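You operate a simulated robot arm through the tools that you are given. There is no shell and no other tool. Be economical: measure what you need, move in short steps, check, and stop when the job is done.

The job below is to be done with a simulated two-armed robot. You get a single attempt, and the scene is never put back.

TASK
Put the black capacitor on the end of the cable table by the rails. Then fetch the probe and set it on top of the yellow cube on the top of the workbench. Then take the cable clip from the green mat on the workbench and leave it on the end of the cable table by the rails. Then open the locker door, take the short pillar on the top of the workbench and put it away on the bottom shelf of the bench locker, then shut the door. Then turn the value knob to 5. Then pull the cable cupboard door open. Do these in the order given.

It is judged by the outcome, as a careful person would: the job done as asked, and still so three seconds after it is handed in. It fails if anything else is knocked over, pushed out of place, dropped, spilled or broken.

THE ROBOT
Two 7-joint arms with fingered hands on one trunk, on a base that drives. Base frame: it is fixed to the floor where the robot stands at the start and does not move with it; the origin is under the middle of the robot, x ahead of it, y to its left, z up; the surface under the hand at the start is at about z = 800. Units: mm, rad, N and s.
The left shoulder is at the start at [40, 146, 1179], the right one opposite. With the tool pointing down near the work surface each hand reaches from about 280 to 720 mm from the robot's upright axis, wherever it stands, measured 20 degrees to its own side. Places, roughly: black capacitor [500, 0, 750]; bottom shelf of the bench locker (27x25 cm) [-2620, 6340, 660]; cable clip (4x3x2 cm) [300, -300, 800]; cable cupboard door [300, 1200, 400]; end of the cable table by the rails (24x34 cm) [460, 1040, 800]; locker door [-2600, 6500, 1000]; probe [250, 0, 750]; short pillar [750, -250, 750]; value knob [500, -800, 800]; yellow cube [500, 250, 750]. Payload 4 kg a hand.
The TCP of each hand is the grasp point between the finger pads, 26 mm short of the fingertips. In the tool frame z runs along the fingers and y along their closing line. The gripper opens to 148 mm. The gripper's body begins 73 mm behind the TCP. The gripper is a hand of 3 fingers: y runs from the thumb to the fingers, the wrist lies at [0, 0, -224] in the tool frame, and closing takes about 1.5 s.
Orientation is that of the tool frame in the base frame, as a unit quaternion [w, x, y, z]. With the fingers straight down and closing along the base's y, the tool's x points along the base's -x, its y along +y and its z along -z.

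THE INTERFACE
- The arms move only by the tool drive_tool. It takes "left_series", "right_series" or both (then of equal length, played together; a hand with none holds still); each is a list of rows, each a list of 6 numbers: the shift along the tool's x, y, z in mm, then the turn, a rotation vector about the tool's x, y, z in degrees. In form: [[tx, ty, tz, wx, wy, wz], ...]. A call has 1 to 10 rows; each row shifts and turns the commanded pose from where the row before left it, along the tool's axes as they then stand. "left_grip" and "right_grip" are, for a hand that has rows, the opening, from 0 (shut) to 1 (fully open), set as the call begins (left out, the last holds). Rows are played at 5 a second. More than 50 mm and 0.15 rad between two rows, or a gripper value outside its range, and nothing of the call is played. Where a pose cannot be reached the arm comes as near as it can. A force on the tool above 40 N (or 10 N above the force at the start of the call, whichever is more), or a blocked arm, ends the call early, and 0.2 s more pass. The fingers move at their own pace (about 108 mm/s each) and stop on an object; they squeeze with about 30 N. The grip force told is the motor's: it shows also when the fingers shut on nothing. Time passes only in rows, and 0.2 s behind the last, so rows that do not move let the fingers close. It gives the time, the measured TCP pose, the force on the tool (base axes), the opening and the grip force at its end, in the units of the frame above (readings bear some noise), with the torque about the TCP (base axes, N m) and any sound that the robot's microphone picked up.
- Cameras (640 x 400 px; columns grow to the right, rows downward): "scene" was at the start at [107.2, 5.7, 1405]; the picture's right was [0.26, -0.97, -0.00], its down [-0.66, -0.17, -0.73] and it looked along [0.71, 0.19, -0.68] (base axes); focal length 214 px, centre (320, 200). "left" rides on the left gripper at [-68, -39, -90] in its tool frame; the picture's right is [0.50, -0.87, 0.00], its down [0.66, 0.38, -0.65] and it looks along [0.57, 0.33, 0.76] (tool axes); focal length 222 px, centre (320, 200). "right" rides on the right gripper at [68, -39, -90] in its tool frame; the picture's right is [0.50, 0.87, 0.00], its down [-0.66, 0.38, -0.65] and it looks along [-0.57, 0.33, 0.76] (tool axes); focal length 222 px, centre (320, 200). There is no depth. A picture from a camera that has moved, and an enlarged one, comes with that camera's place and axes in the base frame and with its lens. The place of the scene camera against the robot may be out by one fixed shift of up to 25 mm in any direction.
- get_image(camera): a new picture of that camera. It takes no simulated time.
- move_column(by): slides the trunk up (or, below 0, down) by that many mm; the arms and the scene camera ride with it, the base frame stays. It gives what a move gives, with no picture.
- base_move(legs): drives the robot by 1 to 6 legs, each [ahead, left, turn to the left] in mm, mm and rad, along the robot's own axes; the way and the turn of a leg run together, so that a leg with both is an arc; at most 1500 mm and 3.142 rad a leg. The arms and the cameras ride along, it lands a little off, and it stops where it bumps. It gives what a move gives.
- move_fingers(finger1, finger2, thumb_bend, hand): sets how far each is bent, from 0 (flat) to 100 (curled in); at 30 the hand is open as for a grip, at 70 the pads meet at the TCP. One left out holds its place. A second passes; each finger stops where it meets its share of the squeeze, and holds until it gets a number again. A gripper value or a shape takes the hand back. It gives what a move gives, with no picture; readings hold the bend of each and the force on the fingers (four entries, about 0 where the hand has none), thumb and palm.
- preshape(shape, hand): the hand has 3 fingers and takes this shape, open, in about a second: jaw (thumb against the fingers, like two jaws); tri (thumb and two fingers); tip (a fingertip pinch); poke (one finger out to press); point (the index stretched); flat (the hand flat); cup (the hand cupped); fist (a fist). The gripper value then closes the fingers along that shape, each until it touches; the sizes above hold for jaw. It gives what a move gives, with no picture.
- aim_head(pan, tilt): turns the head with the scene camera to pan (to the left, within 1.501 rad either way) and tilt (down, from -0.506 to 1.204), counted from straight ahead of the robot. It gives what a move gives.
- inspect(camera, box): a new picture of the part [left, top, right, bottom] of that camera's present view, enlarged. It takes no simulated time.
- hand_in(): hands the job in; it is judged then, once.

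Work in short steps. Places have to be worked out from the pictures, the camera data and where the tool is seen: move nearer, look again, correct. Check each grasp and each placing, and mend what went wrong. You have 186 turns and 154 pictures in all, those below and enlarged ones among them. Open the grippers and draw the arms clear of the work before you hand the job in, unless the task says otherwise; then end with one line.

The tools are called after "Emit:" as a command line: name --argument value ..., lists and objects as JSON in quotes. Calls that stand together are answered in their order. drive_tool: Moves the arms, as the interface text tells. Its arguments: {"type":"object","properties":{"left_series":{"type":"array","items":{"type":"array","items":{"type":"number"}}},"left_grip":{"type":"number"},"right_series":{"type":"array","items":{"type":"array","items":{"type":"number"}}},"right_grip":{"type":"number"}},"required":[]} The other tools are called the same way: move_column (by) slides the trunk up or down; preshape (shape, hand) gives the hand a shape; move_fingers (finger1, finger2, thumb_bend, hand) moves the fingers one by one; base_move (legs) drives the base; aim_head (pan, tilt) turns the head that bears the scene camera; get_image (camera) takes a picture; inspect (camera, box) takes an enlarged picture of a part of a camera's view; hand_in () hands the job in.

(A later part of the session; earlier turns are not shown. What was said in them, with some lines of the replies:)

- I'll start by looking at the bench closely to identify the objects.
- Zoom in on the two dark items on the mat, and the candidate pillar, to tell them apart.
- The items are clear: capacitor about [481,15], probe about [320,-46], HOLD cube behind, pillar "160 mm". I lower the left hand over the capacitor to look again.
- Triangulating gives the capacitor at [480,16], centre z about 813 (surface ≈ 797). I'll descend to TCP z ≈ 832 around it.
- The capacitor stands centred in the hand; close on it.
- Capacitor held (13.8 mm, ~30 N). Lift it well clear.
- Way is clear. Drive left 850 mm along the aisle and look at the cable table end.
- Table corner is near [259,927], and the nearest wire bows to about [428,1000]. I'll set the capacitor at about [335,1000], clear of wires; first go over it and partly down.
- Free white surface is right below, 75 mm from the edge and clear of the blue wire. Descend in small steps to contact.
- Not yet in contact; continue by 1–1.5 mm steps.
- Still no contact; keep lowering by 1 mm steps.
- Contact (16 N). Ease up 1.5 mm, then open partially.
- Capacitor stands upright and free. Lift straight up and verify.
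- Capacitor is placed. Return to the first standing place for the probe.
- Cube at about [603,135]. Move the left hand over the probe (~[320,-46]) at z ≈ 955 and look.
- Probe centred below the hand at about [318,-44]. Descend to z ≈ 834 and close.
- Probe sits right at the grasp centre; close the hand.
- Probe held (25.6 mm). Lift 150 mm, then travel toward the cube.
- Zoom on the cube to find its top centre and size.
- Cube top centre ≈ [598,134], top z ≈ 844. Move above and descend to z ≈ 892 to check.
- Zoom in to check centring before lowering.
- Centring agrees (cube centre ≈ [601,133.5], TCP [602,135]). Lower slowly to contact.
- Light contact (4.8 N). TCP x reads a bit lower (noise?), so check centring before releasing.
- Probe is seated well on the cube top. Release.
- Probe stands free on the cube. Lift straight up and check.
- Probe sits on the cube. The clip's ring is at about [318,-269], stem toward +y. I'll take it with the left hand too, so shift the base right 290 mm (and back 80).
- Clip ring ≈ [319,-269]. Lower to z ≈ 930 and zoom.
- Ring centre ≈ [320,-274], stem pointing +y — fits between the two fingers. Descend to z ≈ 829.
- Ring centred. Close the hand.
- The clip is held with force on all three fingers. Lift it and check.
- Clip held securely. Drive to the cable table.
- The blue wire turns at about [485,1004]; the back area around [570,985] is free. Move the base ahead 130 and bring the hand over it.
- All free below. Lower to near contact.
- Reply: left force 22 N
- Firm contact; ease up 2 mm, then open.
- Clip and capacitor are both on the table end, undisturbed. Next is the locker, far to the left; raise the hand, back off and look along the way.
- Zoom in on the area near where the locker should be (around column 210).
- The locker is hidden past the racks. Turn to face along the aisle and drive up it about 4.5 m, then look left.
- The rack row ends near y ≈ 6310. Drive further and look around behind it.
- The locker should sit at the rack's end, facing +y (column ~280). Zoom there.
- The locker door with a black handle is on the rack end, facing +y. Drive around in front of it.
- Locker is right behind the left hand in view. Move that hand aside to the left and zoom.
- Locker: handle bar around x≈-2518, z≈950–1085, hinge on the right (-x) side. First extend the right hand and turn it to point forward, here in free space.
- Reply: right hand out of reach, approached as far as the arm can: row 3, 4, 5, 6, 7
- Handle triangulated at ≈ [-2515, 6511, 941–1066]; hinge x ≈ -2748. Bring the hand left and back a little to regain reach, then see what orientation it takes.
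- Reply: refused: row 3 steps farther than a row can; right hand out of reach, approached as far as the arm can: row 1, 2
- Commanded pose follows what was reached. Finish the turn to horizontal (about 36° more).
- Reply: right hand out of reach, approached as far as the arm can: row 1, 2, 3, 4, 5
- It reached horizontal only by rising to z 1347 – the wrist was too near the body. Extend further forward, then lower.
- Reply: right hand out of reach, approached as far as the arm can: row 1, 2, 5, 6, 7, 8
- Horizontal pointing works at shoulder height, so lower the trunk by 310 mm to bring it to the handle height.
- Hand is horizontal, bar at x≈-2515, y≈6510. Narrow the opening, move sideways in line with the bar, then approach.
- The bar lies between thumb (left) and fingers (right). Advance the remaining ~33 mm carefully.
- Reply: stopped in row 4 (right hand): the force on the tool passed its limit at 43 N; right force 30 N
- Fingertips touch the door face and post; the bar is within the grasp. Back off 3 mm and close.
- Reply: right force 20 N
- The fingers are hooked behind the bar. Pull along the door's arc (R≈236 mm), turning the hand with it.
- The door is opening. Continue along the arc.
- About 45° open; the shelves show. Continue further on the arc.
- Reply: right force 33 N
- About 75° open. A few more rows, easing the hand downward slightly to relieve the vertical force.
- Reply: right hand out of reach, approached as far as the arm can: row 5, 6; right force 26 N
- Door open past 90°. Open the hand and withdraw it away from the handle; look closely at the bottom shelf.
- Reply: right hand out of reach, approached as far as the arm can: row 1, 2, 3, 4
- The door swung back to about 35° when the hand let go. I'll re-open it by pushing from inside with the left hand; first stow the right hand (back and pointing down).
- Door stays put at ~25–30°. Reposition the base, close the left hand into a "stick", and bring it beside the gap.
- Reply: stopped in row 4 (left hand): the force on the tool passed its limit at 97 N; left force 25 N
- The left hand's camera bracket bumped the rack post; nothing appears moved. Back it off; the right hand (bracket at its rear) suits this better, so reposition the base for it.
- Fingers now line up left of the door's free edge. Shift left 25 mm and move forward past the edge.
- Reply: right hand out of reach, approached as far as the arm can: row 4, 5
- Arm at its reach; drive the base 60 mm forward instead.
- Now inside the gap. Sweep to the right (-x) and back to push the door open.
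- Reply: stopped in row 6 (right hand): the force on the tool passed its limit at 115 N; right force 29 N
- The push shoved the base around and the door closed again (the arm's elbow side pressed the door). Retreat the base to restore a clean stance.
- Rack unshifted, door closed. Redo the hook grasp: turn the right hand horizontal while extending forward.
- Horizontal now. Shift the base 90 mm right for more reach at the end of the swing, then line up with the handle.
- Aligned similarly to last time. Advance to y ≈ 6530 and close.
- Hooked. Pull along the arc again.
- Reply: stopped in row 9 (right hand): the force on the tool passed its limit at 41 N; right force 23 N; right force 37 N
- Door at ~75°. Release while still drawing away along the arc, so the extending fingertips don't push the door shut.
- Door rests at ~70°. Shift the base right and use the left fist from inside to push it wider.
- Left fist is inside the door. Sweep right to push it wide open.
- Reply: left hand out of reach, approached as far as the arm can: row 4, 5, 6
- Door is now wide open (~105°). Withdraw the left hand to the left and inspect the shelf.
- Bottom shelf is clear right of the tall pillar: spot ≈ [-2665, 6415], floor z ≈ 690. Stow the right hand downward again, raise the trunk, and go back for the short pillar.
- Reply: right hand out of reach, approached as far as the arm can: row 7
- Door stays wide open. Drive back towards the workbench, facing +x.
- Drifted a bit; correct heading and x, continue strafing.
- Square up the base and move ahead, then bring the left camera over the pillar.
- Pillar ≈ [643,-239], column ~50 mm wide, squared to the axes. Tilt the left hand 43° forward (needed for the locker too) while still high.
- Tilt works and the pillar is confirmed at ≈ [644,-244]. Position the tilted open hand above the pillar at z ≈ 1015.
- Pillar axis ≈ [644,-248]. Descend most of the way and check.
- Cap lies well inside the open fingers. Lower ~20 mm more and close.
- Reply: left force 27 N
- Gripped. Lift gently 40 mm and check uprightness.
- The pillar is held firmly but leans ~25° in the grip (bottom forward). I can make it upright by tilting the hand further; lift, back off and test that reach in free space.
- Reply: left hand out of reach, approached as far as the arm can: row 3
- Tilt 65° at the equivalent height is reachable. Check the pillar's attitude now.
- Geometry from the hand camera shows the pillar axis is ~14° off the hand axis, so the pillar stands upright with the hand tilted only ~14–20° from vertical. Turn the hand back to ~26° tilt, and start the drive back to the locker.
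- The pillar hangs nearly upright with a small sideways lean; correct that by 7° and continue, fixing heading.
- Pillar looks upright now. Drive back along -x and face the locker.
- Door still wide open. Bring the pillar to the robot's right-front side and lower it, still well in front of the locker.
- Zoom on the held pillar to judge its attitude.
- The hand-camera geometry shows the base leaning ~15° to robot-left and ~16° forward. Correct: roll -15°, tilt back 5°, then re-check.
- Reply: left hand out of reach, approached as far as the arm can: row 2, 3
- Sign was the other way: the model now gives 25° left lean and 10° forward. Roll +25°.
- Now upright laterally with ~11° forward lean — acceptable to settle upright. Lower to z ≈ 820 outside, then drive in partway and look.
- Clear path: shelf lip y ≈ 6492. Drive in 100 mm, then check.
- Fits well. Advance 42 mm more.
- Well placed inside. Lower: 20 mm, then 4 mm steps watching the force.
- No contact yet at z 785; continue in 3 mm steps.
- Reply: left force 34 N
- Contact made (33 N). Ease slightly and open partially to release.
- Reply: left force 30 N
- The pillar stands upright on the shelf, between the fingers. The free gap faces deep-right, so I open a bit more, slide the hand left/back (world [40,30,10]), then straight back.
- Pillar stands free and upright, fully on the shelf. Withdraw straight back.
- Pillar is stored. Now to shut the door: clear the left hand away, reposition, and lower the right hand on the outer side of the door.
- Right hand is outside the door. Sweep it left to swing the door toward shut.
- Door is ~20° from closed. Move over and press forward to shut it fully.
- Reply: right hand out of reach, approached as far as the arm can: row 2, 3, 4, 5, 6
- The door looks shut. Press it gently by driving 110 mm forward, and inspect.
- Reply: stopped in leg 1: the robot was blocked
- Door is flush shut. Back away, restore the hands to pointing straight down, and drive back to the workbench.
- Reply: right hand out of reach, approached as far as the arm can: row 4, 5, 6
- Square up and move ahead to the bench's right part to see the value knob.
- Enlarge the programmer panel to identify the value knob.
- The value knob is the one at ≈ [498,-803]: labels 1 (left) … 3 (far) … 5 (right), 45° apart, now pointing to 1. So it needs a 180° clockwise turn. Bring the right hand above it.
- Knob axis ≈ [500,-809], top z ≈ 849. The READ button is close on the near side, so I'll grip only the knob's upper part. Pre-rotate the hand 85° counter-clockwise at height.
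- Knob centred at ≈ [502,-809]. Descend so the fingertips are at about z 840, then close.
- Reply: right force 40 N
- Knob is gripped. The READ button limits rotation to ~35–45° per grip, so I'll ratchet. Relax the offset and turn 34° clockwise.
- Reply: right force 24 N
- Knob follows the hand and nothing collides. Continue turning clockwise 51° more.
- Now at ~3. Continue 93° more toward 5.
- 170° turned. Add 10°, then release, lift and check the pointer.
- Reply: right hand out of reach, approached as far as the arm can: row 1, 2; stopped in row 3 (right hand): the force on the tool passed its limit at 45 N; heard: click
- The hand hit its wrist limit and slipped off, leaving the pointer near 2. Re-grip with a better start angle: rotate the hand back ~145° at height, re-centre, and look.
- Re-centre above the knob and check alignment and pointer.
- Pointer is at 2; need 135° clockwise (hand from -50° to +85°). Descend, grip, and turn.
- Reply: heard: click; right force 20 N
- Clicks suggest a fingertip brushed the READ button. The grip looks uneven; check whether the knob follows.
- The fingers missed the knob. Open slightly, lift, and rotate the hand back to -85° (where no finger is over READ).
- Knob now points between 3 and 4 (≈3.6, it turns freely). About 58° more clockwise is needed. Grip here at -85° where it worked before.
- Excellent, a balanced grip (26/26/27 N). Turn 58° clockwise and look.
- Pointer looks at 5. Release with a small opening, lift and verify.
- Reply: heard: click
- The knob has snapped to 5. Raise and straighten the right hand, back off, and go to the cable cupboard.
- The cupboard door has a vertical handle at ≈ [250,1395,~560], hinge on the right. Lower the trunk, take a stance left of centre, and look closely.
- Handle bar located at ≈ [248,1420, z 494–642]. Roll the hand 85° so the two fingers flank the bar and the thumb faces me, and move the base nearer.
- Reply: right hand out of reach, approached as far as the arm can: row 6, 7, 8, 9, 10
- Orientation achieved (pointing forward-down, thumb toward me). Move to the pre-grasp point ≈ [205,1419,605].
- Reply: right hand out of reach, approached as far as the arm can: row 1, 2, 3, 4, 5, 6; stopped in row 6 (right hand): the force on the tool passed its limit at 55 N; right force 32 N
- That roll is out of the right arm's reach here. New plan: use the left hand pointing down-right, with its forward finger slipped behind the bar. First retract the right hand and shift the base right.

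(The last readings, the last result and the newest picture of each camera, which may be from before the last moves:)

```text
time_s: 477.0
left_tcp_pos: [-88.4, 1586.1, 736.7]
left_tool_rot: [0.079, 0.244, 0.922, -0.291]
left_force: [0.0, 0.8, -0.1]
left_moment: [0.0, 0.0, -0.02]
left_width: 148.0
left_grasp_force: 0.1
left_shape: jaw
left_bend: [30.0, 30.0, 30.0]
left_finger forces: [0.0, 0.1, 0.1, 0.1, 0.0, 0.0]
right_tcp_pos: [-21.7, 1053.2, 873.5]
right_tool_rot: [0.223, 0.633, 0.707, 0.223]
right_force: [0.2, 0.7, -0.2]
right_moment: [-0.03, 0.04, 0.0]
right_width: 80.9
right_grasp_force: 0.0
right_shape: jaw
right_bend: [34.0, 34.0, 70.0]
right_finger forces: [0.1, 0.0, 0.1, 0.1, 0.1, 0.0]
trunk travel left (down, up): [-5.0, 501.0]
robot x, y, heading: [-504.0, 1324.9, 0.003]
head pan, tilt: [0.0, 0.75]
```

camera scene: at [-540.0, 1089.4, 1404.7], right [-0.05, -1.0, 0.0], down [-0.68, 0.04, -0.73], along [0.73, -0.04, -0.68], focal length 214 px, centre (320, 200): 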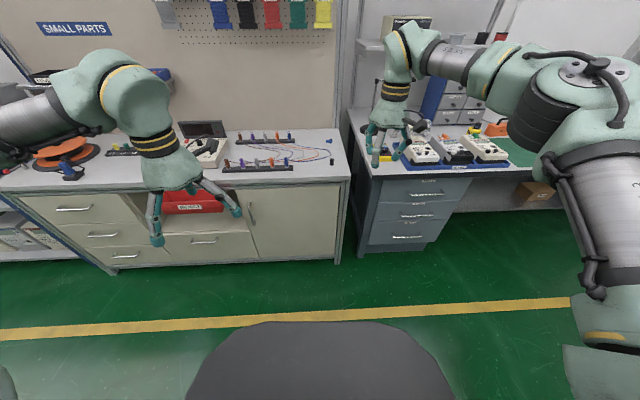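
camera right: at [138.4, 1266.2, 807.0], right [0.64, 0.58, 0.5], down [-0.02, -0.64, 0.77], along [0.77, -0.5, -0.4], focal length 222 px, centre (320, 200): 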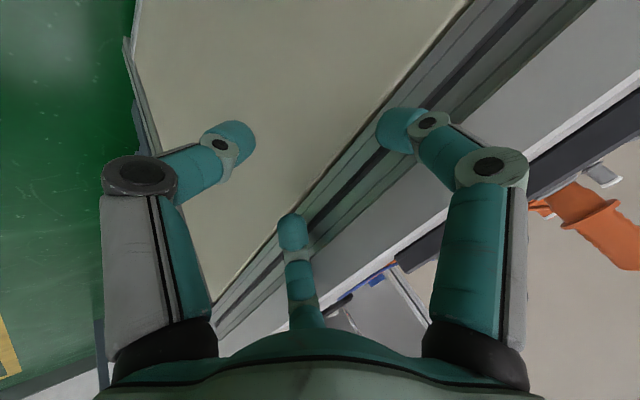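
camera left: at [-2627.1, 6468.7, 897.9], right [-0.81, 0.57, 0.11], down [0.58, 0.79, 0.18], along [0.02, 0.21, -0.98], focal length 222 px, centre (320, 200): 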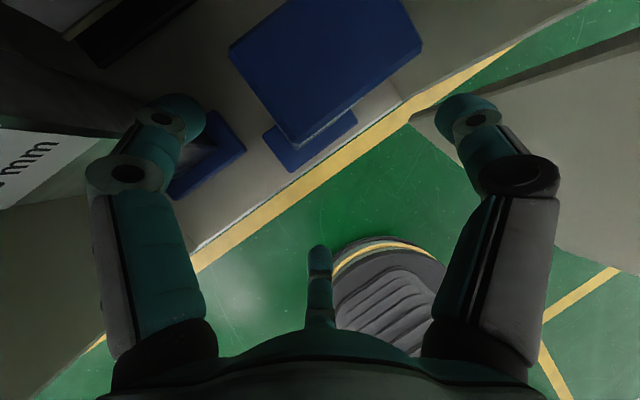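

Orientation is exactly as wanted (one finger straight forward, hand pointing down-right). Move the base 70 mm ahead and bring the hand to the pre-hook point ≈ [150,1470,600].

Emit:
base_move --legs '[[70, 0, 0]]'

Emit:
drive_tool --left_series '[[-25.5, 11.5, 29.9, 0, 0, 0], [-25.5, 11.5, 29.9, 0, 0, 0], [-25.5, 11.5, 29.9, 0, 0, 0], [-25.5, 11.5, 29.9, 0, 0, 0], [-25.5, 11.5, 29.9, 0, 0, 0], [-25.5, 11.5, 29.9, 0, 0, 0]]'

Emit:
get_image --camera "left"

```text
time_s: 478.0
left_tcp_pos: [-19.8, 1586.2, 737.0]
left_tool_rot: [0.077, 0.243, 0.922, -0.29]
left_force: [0.6, 0.0, -0.1]
left_moment: [-0.03, 0.01, -0.03]
left_width: 148.0
left_grasp_force: 0.1
left_shape: jaw
left_bend: [30.0, 30.0, 30.0]
left_finger forces: [0.1, 0.0, 0.0, 0.0, 0.0, 0.0]
right_tcp_pos: [48.6, 1053.8, 871.5]
right_tool_rot: [0.221, 0.633, 0.708, 0.223]
right_force: [-0.4, -1.0, -0.2]
right_moment: [0.01, 0.03, 0.0]
right_width: 81.1
right_grasp_force: 0.1
right_shape: jaw
right_bend: [34.0, 34.0, 70.0]
right_finger forces: [0.1, 0.0, 0.1, 0.0, 0.0, 0.0]
trunk travel left (down, up): [-5.0, 501.0]
robot x, y, heading: [-433.2, 1326.2, 0.002]
head pan, tilt: [0.0, 0.75]
```

```text
time_s: 479.2
left_tcp_pos: [104.6, 1495.2, 621.7]
left_tool_rot: [0.062, 0.242, 0.923, -0.293]
left_force: [-9.0, -3.6, -7.3]
left_moment: [-0.1, -0.12, 0.17]
left_width: 148.1
left_grasp_force: 0.1
left_shape: jaw
left_bend: [32.0, 30.0, 30.0]
left_finger forces: [12.0, 0.1, 0.0, 0.0, 0.1, 0.1]
right_tcp_pos: [47.0, 1053.1, 873.3]
right_tool_rot: [0.222, 0.632, 0.708, 0.224]
right_force: [-0.3, -0.3, -0.7]
right_moment: [0.01, 0.0, -0.05]
right_width: 80.9
right_grasp_force: 0.0
right_shape: jaw
right_bend: [34.0, 34.0, 70.0]
right_finger forces: [0.0, 0.0, 0.0, 0.1, 0.0, 0.0]
trunk travel left (down, up): [-5.0, 501.0]
robot x, y, heading: [-435.3, 1324.6, 0.001]
head pan, tilt: [0.0, 0.75]
stopped in row 6 (left hand): the force on the tool passed its limit at 52 N (the readings are from after the stop); the commanded pose is now the measured one
```

```text
6 pictures are left
camera left: at [147.2, 1491.1, 733.0], right [-0.86, -0.41, 0.31], down [-0.37, 0.91, 0.18], along [-0.36, 0.03, -0.93], focal length 222 px, centre (320, 200)
```

left: 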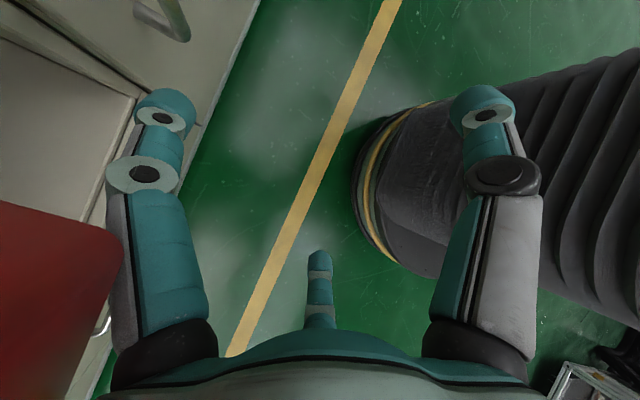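

The finger touched the red bin in the niche beside the door (it protrudes). Back the left hand off at once; I'll mirror the approach with the right hand from the door's plain side.

Emit:
drive_tool --left_series '[[29, -29.8, -16.5, 0, 0, 0], [29, -29.8, -16.5, 0, 0, 0], [29, -29.8, -16.5, 0, 0, 0], [29, -29.8, -16.5, 0, 0, 0]]'

Emit:
drive_tool --right_series '[[0, 0, 0, 1.63, 5.97, -4.89], [0, 0, 0, 1.63, 5.97, -4.89], [0, 0, 0, 1.63, 5.97, -4.89], [0, 0, 0, 1.63, 5.97, -4.89], [0, 0, 0, 1.63, 5.97, -4.89], [0, 0, 0, 1.63, 5.97, -4.89], [0, 0, 0, 1.63, 5.97, -4.89], [0, 0, 0, 1.63, 5.97, -4.89]]' --right_grip 1

Emit:
base_move --legs '[[0, 205, 0]]'

Emit:
get_image --camera "scene"

```text
time_s: 480.2
left_tcp_pos: [-54.9, 1495.2, 710.8]
left_tool_rot: [0.065, 0.241, 0.923, -0.293]
left_force: [-0.2, 0.0, -0.6]
left_moment: [0.0, -0.03, 0.01]
left_width: 147.8
left_grasp_force: 0.0
left_shape: jaw
left_bend: [30.0, 30.0, 30.0]
left_finger forces: [0.0, 0.0, 0.1, 0.0, 0.0, 0.1]
right_tcp_pos: [47.8, 1053.9, 872.6]
right_tool_rot: [0.222, 0.632, 0.708, 0.225]
right_force: [0.3, 0.1, -0.1]
right_moment: [0.03, 0.01, 0.0]
right_width: 80.7
right_grasp_force: 0.0
right_shape: jaw
right_bend: [34.0, 34.0, 70.0]
right_finger forces: [0.0, 0.0, 0.0, 0.0, 0.0, 0.1]
trunk travel left (down, up): [-5.0, 501.0]
robot x, y, heading: [-434.4, 1328.6, 0.006]
head pan, tilt: [0.0, 0.75]
```

```text
time_s: 482.0
left_tcp_pos: [-53.5, 1495.3, 709.3]
left_tool_rot: [0.065, 0.242, 0.923, -0.293]
left_force: [0.0, 0.3, 0.8]
left_moment: [-0.01, 0.0, 0.02]
left_width: 147.9
left_grasp_force: 0.0
left_shape: jaw
left_bend: [30.0, 30.0, 30.0]
left_finger forces: [0.0, 0.0, 0.0, 0.0, 0.1, 0.1]
right_tcp_pos: [47.5, 1054.6, 872.7]
right_tool_rot: [-0.086, 0.244, 0.921, 0.292]
right_force: [-0.7, 0.5, -0.4]
right_moment: [0.0, 0.0, 0.01]
right_width: 148.0
right_grasp_force: 0.1
right_shape: jaw
right_bend: [30.0, 30.0, 30.0]
right_finger forces: [0.0, 0.1, 0.1, 0.0, 0.1, 0.0]
trunk travel left (down, up): [-5.0, 501.0]
robot x, y, heading: [-434.3, 1324.5, 0.003]
head pan, tilt: [0.0, 0.75]
```

```text
time_s: 483.7
left_tcp_pos: [-55.5, 1706.4, 710.1]
left_tool_rot: [0.066, 0.24, 0.923, -0.293]
left_force: [-0.4, 0.7, -0.3]
left_moment: [-0.01, -0.02, 0.0]
left_width: 147.8
left_grasp_force: 0.0
left_shape: jaw
left_bend: [30.0, 30.0, 30.0]
left_finger forces: [0.0, 0.0, 0.0, 0.1, 0.0, 0.0]
right_tcp_pos: [47.9, 1266.5, 873.6]
right_tool_rot: [-0.087, 0.242, 0.921, 0.292]
right_force: [-0.2, 0.1, 0.2]
right_moment: [-0.02, 0.03, -0.01]
right_width: 147.8
right_grasp_force: 0.1
right_shape: jaw
right_bend: [30.0, 30.0, 30.0]
right_finger forces: [0.0, 0.0, 0.0, 0.1, 0.1, 0.1]
trunk travel left (down, up): [-5.0, 501.0]
robot x, y, heading: [-435.3, 1535.2, 0.008]
head pan, tilt: [0.0, 0.75]
```

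```text
5 pictures are left
camera scene: at [-327.1, 1521.5, 1061.0], right [0.01, -1.0, 0.0], down [-0.68, -0.01, -0.73], along [0.73, 0.0, -0.68], focal length 214 px, centre (320, 200)
```

scene: 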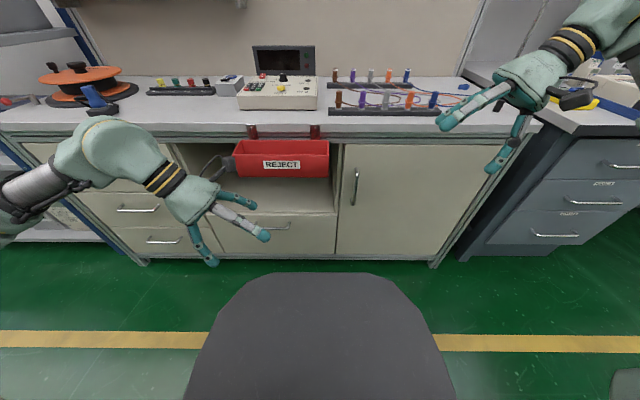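

The REJECT bin hangs in place as before. The right hand has the mirrored orientation; bring it to the right of the handle at ≈ [150,1369,601].

Emit:
drive_tool --right_series '[[-18.6, -1.6, 40, 0, 0, 0], [-18.6, -1.6, 40, 0, 0, 0], [-18.6, -1.6, 40, 0, 0, 0], [-18.6, -1.6, 40, 0, 0, 0], [-18.6, -1.6, 40, 0, 0, 0], [-18.6, -1.6, 40, 0, 0, 0], [-18.6, -1.6, 40, 0, 0, 0]]'

Emit:
drive_tool --right_series '[[-8.7, 5, 0, 0, 0, 0], [-5.2, 3, 0, 0, 0, 0], [-3.5, 2, 0, 0, 0, 0], [-3.5, 2, 0, 0, 0, 0], [-3.5, 2, 0, 0, 0, 0], [-3.5, 2, 0, 0, 0, 0], [-3.5, 2, 0, 0, 0, 0], [-3.5, 2, 0, 0, 0, 0]]'

```text
time_s: 485.3
left_tcp_pos: [-55.4, 1706.3, 708.3]
left_tool_rot: [0.065, 0.24, 0.923, -0.292]
left_force: [1.6, -0.7, -0.5]
left_moment: [-0.01, -0.03, 0.01]
left_width: 147.8
left_grasp_force: 0.0
left_shape: jaw
left_bend: [30.0, 30.0, 30.0]
left_finger forces: [0.0, 0.1, 0.0, 0.0, 0.0, 0.1]
right_tcp_pos: [151.2, 1369.7, 595.3]
right_tool_rot: [-0.087, 0.243, 0.921, 0.292]
right_force: [0.5, 0.7, -0.1]
right_moment: [0.0, 0.0, 0.0]
right_width: 148.1
right_grasp_force: 0.1
right_shape: jaw
right_bend: [30.0, 30.0, 30.0]
right_finger forces: [0.0, 0.0, 0.0, 0.0, 0.0, 0.1]
trunk travel left (down, up): [-5.0, 501.0]
robot x, y, heading: [-434.8, 1535.1, 0.002]
head pan, tilt: [0.0, 0.75]
```

```text
time_s: 487.1
left_tcp_pos: [-56.5, 1706.7, 710.2]
left_tool_rot: [0.067, 0.24, 0.923, -0.292]
left_force: [-0.1, -0.5, -0.1]
left_moment: [-0.01, 0.01, -0.01]
left_width: 147.9
left_grasp_force: 0.1
left_shape: jaw
left_bend: [30.0, 30.0, 30.0]
left_finger forces: [0.1, 0.1, 0.0, 0.0, 0.1, 0.1]
right_tcp_pos: [189.0, 1368.8, 599.6]
right_tool_rot: [-0.088, 0.243, 0.921, 0.292]
right_force: [-13.9, -2.3, 1.5]
right_moment: [0.01, -0.06, -0.11]
right_width: 147.4
right_grasp_force: 0.0
right_shape: jaw
right_bend: [30.0, 39.0, 30.0]
right_finger forces: [0.0, 13.7, 0.1, 0.1, 0.0, 0.0]
trunk travel left (down, up): [-5.0, 501.0]
robot x, y, heading: [-437.6, 1533.5, 0.003]
head pan, tilt: [0.0, 0.75]
```

Finger touched the door (14 N). Ease back 4 mm and slide left behind the bar.

Emit:
drive_tool --right_series '[[4.3, -2.5, 0, 0, 0, 0], [5.1, 9.3, 7.5, 0, 0, 0], [5.1, 9.3, 7.5, 0, 0, 0], [5.1, 9.3, 7.5, 0, 0, 0], [5.1, 9.3, 7.5, 0, 0, 0]]'

Emit:
get_image --camera "right"

```text
time_s: 488.3
left_tcp_pos: [-55.5, 1706.1, 710.4]
left_tool_rot: [0.065, 0.24, 0.923, -0.292]
left_force: [-0.4, 0.2, -0.1]
left_moment: [-0.01, 0.01, 0.01]
left_width: 147.9
left_grasp_force: 0.1
left_shape: jaw
left_bend: [30.0, 30.0, 30.0]
left_finger forces: [0.1, 0.0, 0.0, 0.0, 0.0, 0.0]
right_tcp_pos: [184.0, 1419.8, 599.1]
right_tool_rot: [-0.089, 0.242, 0.921, 0.291]
right_force: [-10.1, -3.3, -1.2]
right_moment: [0.0, 0.07, -0.25]
right_width: 148.1
right_grasp_force: 0.0
right_shape: jaw
right_bend: [30.0, 36.0, 30.0]
right_finger forces: [0.0, 9.8, 0.1, 0.1, 0.0, 0.0]
trunk travel left (down, up): [-5.0, 501.0]
robot x, y, heading: [-436.1, 1534.8, 0.005]
head pan, tilt: [0.0, 0.75]
```

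```text
4 pictures are left
camera right: at [108.5, 1367.3, 674.3], right [0.0, 0.81, 0.58], down [0.77, -0.37, 0.52], along [0.64, 0.45, -0.63], focal length 222 px, centre (320, 200)
```

right: 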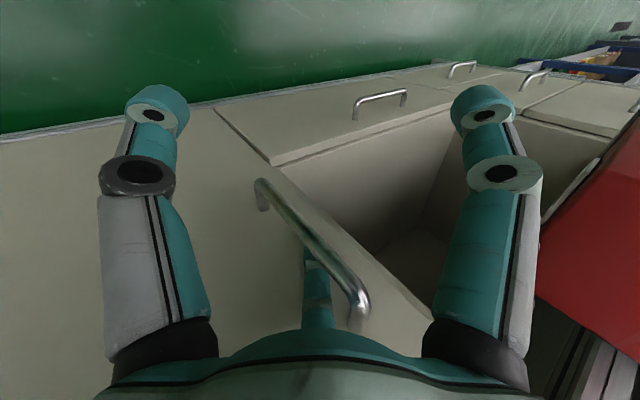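

The finger is hooked behind the bar. Pull by driving the base back along the door's arc.

Emit:
base_move --legs '[[-150, -22, 0]]'

Emit:
base_move --legs '[[-110, -55, 0]]'

Emit:
get_image --camera "scene"

```text
time_s: 489.7
left_tcp_pos: [-212.3, 1682.7, 710.0]
left_tool_rot: [0.066, 0.24, 0.923, -0.293]
left_force: [0.2, 0.0, 0.3]
left_moment: [-0.01, 0.01, 0.01]
left_width: 148.0
left_grasp_force: 0.1
left_shape: jaw
left_bend: [30.0, 30.0, 30.0]
left_finger forces: [0.0, 0.0, 0.1, 0.1, 0.0, 0.0]
right_tcp_pos: [29.3, 1395.5, 600.1]
right_tool_rot: [-0.088, 0.242, 0.921, 0.292]
right_force: [2.4, -5.2, 2.6]
right_moment: [0.05, -0.04, -0.22]
right_width: 147.5
right_grasp_force: 0.0
right_shape: jaw
right_bend: [30.0, 28.0, 30.0]
right_finger forces: [0.1, 8.9, 0.1, 0.1, 0.0, 0.0]
trunk travel left (down, up): [-5.0, 501.0]
robot x, y, heading: [-589.9, 1510.2, 0.004]
head pan, tilt: [0.0, 0.75]
```

```text
time_s: 490.9
left_tcp_pos: [-319.8, 1627.6, 709.4]
left_tool_rot: [0.067, 0.239, 0.924, -0.292]
left_force: [-1.2, -0.7, -0.3]
left_moment: [0.04, -0.04, 0.0]
left_width: 148.0
left_grasp_force: 0.1
left_shape: jaw
left_bend: [30.0, 30.0, 30.0]
left_finger forces: [0.1, 0.0, 0.0, 0.0, 0.1, 0.0]
right_tcp_pos: [-77.6, 1339.7, 599.4]
right_tool_rot: [-0.086, 0.244, 0.92, 0.293]
right_force: [9.6, -11.8, 4.6]
right_moment: [0.14, 0.28, -0.44]
right_width: 146.4
right_grasp_force: 0.1
right_shape: jaw
right_bend: [30.0, 25.0, 30.0]
right_finger forces: [0.0, 32.4, 0.0, 0.0, 0.0, 0.0]
trunk travel left (down, up): [-5.0, 501.0]
robot x, y, heading: [-702.2, 1460.3, 0.008]
head pan, tilt: [0.0, 0.75]
```

```text
3 pictures are left
camera scene: at [-591.7, 1441.1, 1061.0], right [0.01, -1.0, 0.0], down [-0.68, 0.0, -0.73], along [0.73, 0.01, -0.68], focal length 214 px, centre (320, 200)
```

scene: 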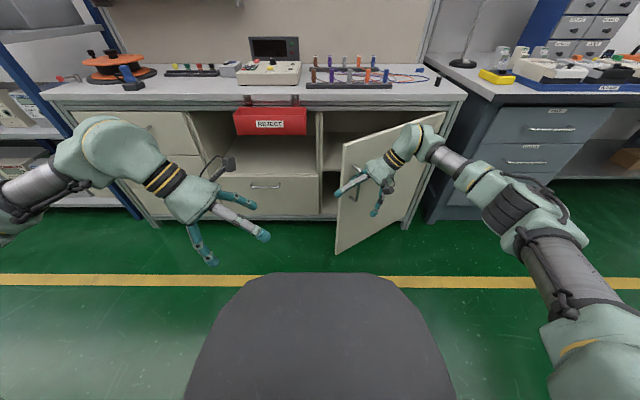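

Door is ~30° open. Continue by rotating the whole robot rigidly about the hinge (arc leg) by 0.35 rad.

Emit:
base_move --legs '[[-187, -340, 0.35]]'

Emit:
get_image --camera "scene"

```text
time_s: 493.4
left_tcp_pos: [-522.1, 1383.3, 710.1]
left_tool_rot: [0.115, 0.075, 0.951, -0.276]
left_force: [-0.5, -0.3, 0.1]
left_moment: [0.03, 0.01, -0.04]
left_width: 147.9
left_grasp_force: 0.1
left_shape: jaw
left_bend: [30.0, 30.0, 30.0]
left_finger forces: [0.1, 0.0, 0.1, 0.0, 0.0, 0.0]
right_tcp_pos: [-195.1, 1195.5, 598.6]
right_tool_rot: [-0.135, 0.081, 0.949, 0.273]
right_force: [22.1, -13.5, 6.4]
right_moment: [0.14, 0.41, -0.83]
right_width: 146.1
right_grasp_force: 0.0
right_shape: jaw
right_bend: [30.0, 19.0, 30.0]
right_finger forces: [0.0, 40.5, 0.1, 0.1, 0.1, 0.1]
trunk travel left (down, up): [-5.0, 501.0]
robot x, y, heading: [-823.1, 1091.0, 0.359]
head pan, tilt: [0.0, 0.75]
```

```text
2 pictures are left
camera scene: at [-718.1, 1111.4, 1060.9], right [0.35, -0.94, 0.0], down [-0.64, -0.24, -0.73], along [0.68, 0.26, -0.68], focal length 214 px, centre (320, 200)
```

scene: 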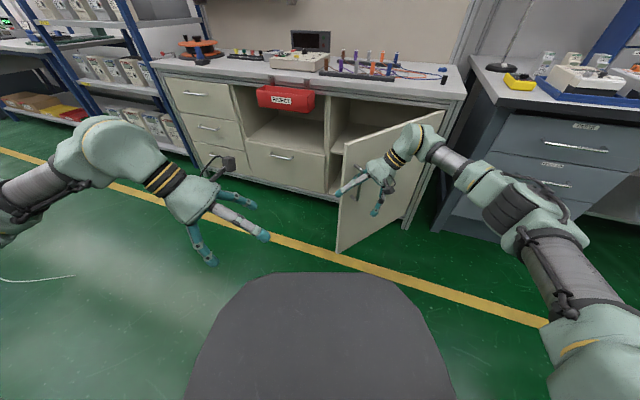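

About 50° open. One more arc of 0.3 rad.

Emit:
base_move --legs '[[-162, -290, 0.3]]'

```text
time_s: 495.6
left_tcp_pos: [-618.5, 1122.3, 708.6]
left_tool_rot: [0.154, -0.066, 0.952, -0.256]
left_force: [-0.2, -0.9, 0.1]
left_moment: [-0.03, -0.02, 0.02]
left_width: 148.0
left_grasp_force: 0.0
left_shape: jaw
left_bend: [30.0, 30.0, 30.0]
left_finger forces: [0.0, 0.0, 0.1, 0.0, 0.0, 0.1]
right_tcp_pos: [-247.4, 1033.9, 597.9]
right_tool_rot: [-0.173, -0.057, 0.951, 0.25]
right_force: [25.2, -5.6, 4.6]
right_moment: [-0.01, 0.57, -0.96]
right_width: 146.4
right_grasp_force: 0.1
right_shape: jaw
right_bend: [30.0, 18.0, 30.0]
right_finger forces: [0.0, 39.8, 0.1, 0.0, 0.0, 0.0]
trunk travel left (down, up): [-5.0, 501.0]
robot x, y, heading: [-820.3, 755.2, 0.652]
head pan, tilt: [0.0, 0.75]
```

Door ~70° open. Unhook: relieve slightly, slide the finger out to the right, then draw back.

Emit:
drive_tool --right_series '[[-6, 3.5, 0, 0, 0, 0], [-5.1, -9.3, -7.5, 0, 0, 0], [-5.1, -9.3, -7.5, 0, 0, 0], [-5.1, -9.3, -7.5, 0, 0, 0], [-5.1, -9.3, -7.5, 0, 0, 0], [-5.1, -9.3, -7.5, 0, 0, 0]]'

Emit:
drive_tool --right_series '[[26, -15, 0, 0, 0, 0], [30, -17, -10, 0, 0, 0], [30, -17, -20, 0, 0, 0]]'

Emit:
get_image --camera "scene"

```text
time_s: 497.0
left_tcp_pos: [-619.3, 1120.9, 709.3]
left_tool_rot: [0.155, -0.065, 0.952, -0.257]
left_force: [1.3, 0.8, -0.1]
left_moment: [-0.01, 0.03, -0.01]
left_width: 148.0
left_grasp_force: 0.2
left_shape: jaw
left_bend: [30.0, 30.0, 30.0]
left_finger forces: [0.0, 0.0, 0.0, 0.0, 0.0, 0.0]
right_tcp_pos: [-205.2, 985.5, 599.1]
right_tool_rot: [-0.172, -0.057, 0.951, 0.25]
right_force: [0.2, 0.2, -0.3]
right_moment: [0.02, 0.0, -0.01]
right_width: 147.7
right_grasp_force: 0.1
right_shape: jaw
right_bend: [30.0, 30.0, 30.0]
right_finger forces: [0.0, 0.0, 0.0, 0.0, 0.0, 0.1]
trunk travel left (down, up): [-5.0, 501.0]
robot x, y, heading: [-820.8, 755.2, 0.651]
head pan, tilt: [0.0, 0.75]
```

```text
time_s: 497.8
left_tcp_pos: [-619.2, 1122.4, 709.6]
left_tool_rot: [0.155, -0.065, 0.952, -0.256]
left_force: [-0.3, 0.2, 1.3]
left_moment: [-0.02, -0.02, 0.01]
left_width: 147.5
left_grasp_force: 0.1
left_shape: jaw
left_bend: [30.0, 30.0, 30.0]
left_finger forces: [0.0, 0.0, 0.0, 0.0, 0.0, 0.0]
right_tcp_pos: [-273.5, 911.9, 625.6]
right_tool_rot: [-0.171, -0.057, 0.951, 0.25]
right_force: [-0.1, 0.1, -0.3]
right_moment: [-0.01, 0.0, 0.0]
right_width: 148.0
right_grasp_force: 0.0
right_shape: jaw
right_bend: [30.0, 30.0, 30.0]
right_finger forces: [0.0, 0.0, 0.0, 0.0, 0.0, 0.0]
trunk travel left (down, up): [-5.0, 501.0]
robot x, y, heading: [-821.2, 756.5, 0.658]
head pan, tilt: [0.0, 0.75]
```

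```text
1 pictures are left
camera scene: at [-732.5, 802.4, 1061.0], right [0.61, -0.79, 0.0], down [-0.54, -0.41, -0.73], along [0.58, 0.45, -0.68], focal length 214 px, centre (320, 200)
```

scene: 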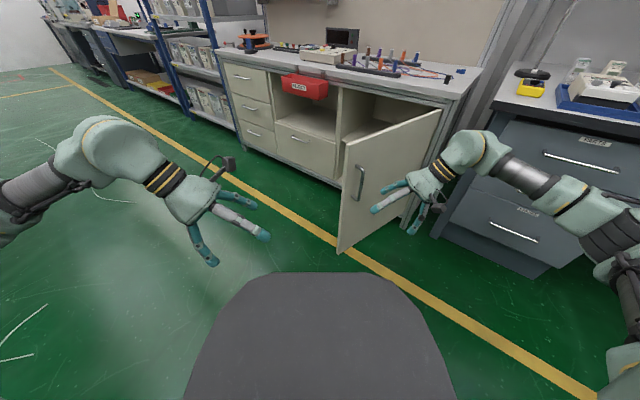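

The door stands open (~65°) and the hand is free. Back the robot clear and take a final check.

Emit:
base_move --legs '[[-350, 0, 0]]'

Emit:
get_image --camera "scene"

```text
time_s: 500.1
left_tcp_pos: [-906.9, 903.0, 709.8]
left_tool_rot: [0.156, -0.069, 0.951, -0.256]
left_force: [-0.4, -1.0, 0.1]
left_moment: [0.04, -0.01, -0.02]
left_width: 148.0
left_grasp_force: 0.0
left_shape: jaw
left_bend: [30.0, 30.0, 30.0]
left_finger forces: [0.1, 0.1, 0.0, 0.1, 0.0, 0.0]
right_tcp_pos: [-558.7, 699.3, 625.9]
right_tool_rot: [-0.173, -0.061, 0.951, 0.248]
right_force: [-0.4, 0.0, -0.1]
right_moment: [0.02, 0.0, -0.01]
right_width: 148.0
right_grasp_force: 0.0
right_shape: jaw
right_bend: [30.0, 30.0, 30.0]
right_finger forces: [0.0, 0.1, 0.0, 0.0, 0.0, 0.0]
trunk travel left (down, up): [-5.0, 501.0]
robot x, y, heading: [-1105.2, 534.9, 0.657]
head pan, tilt: [0.0, 0.75]
```

```text
0 pictures are left
camera scene: at [-1016.7, 584.1, 1061.0], right [0.61, -0.79, 0.0], down [-0.54, -0.42, -0.73], along [0.58, 0.45, -0.68], focal length 214 px, centre (320, 200)
```

scene: 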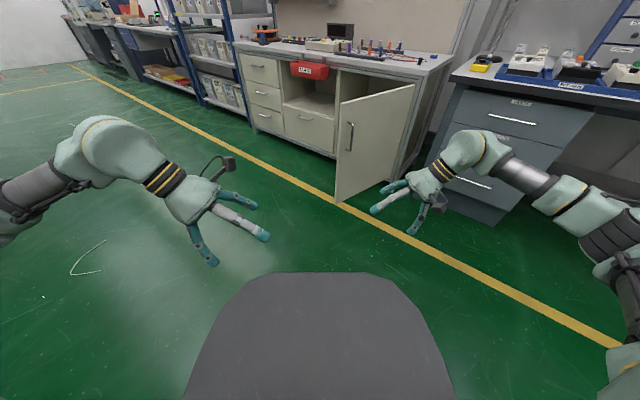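

The cupboard door stands open, both hands are open and clear, and all the tasks were done in order. Hand in.

Emit:
hand_in

```text
The job is handed in.
```

All six tasks were done in the order given and the job is handed in; the knob was at 5 and the cupboard door about 65° open at my last look. On the way a hand pressed against a rack post, the locker door slipped shut once and was reopened, and a finger pushed the REJECT bin and probably the READ button. In the pictures I took, nothing looked out of place.
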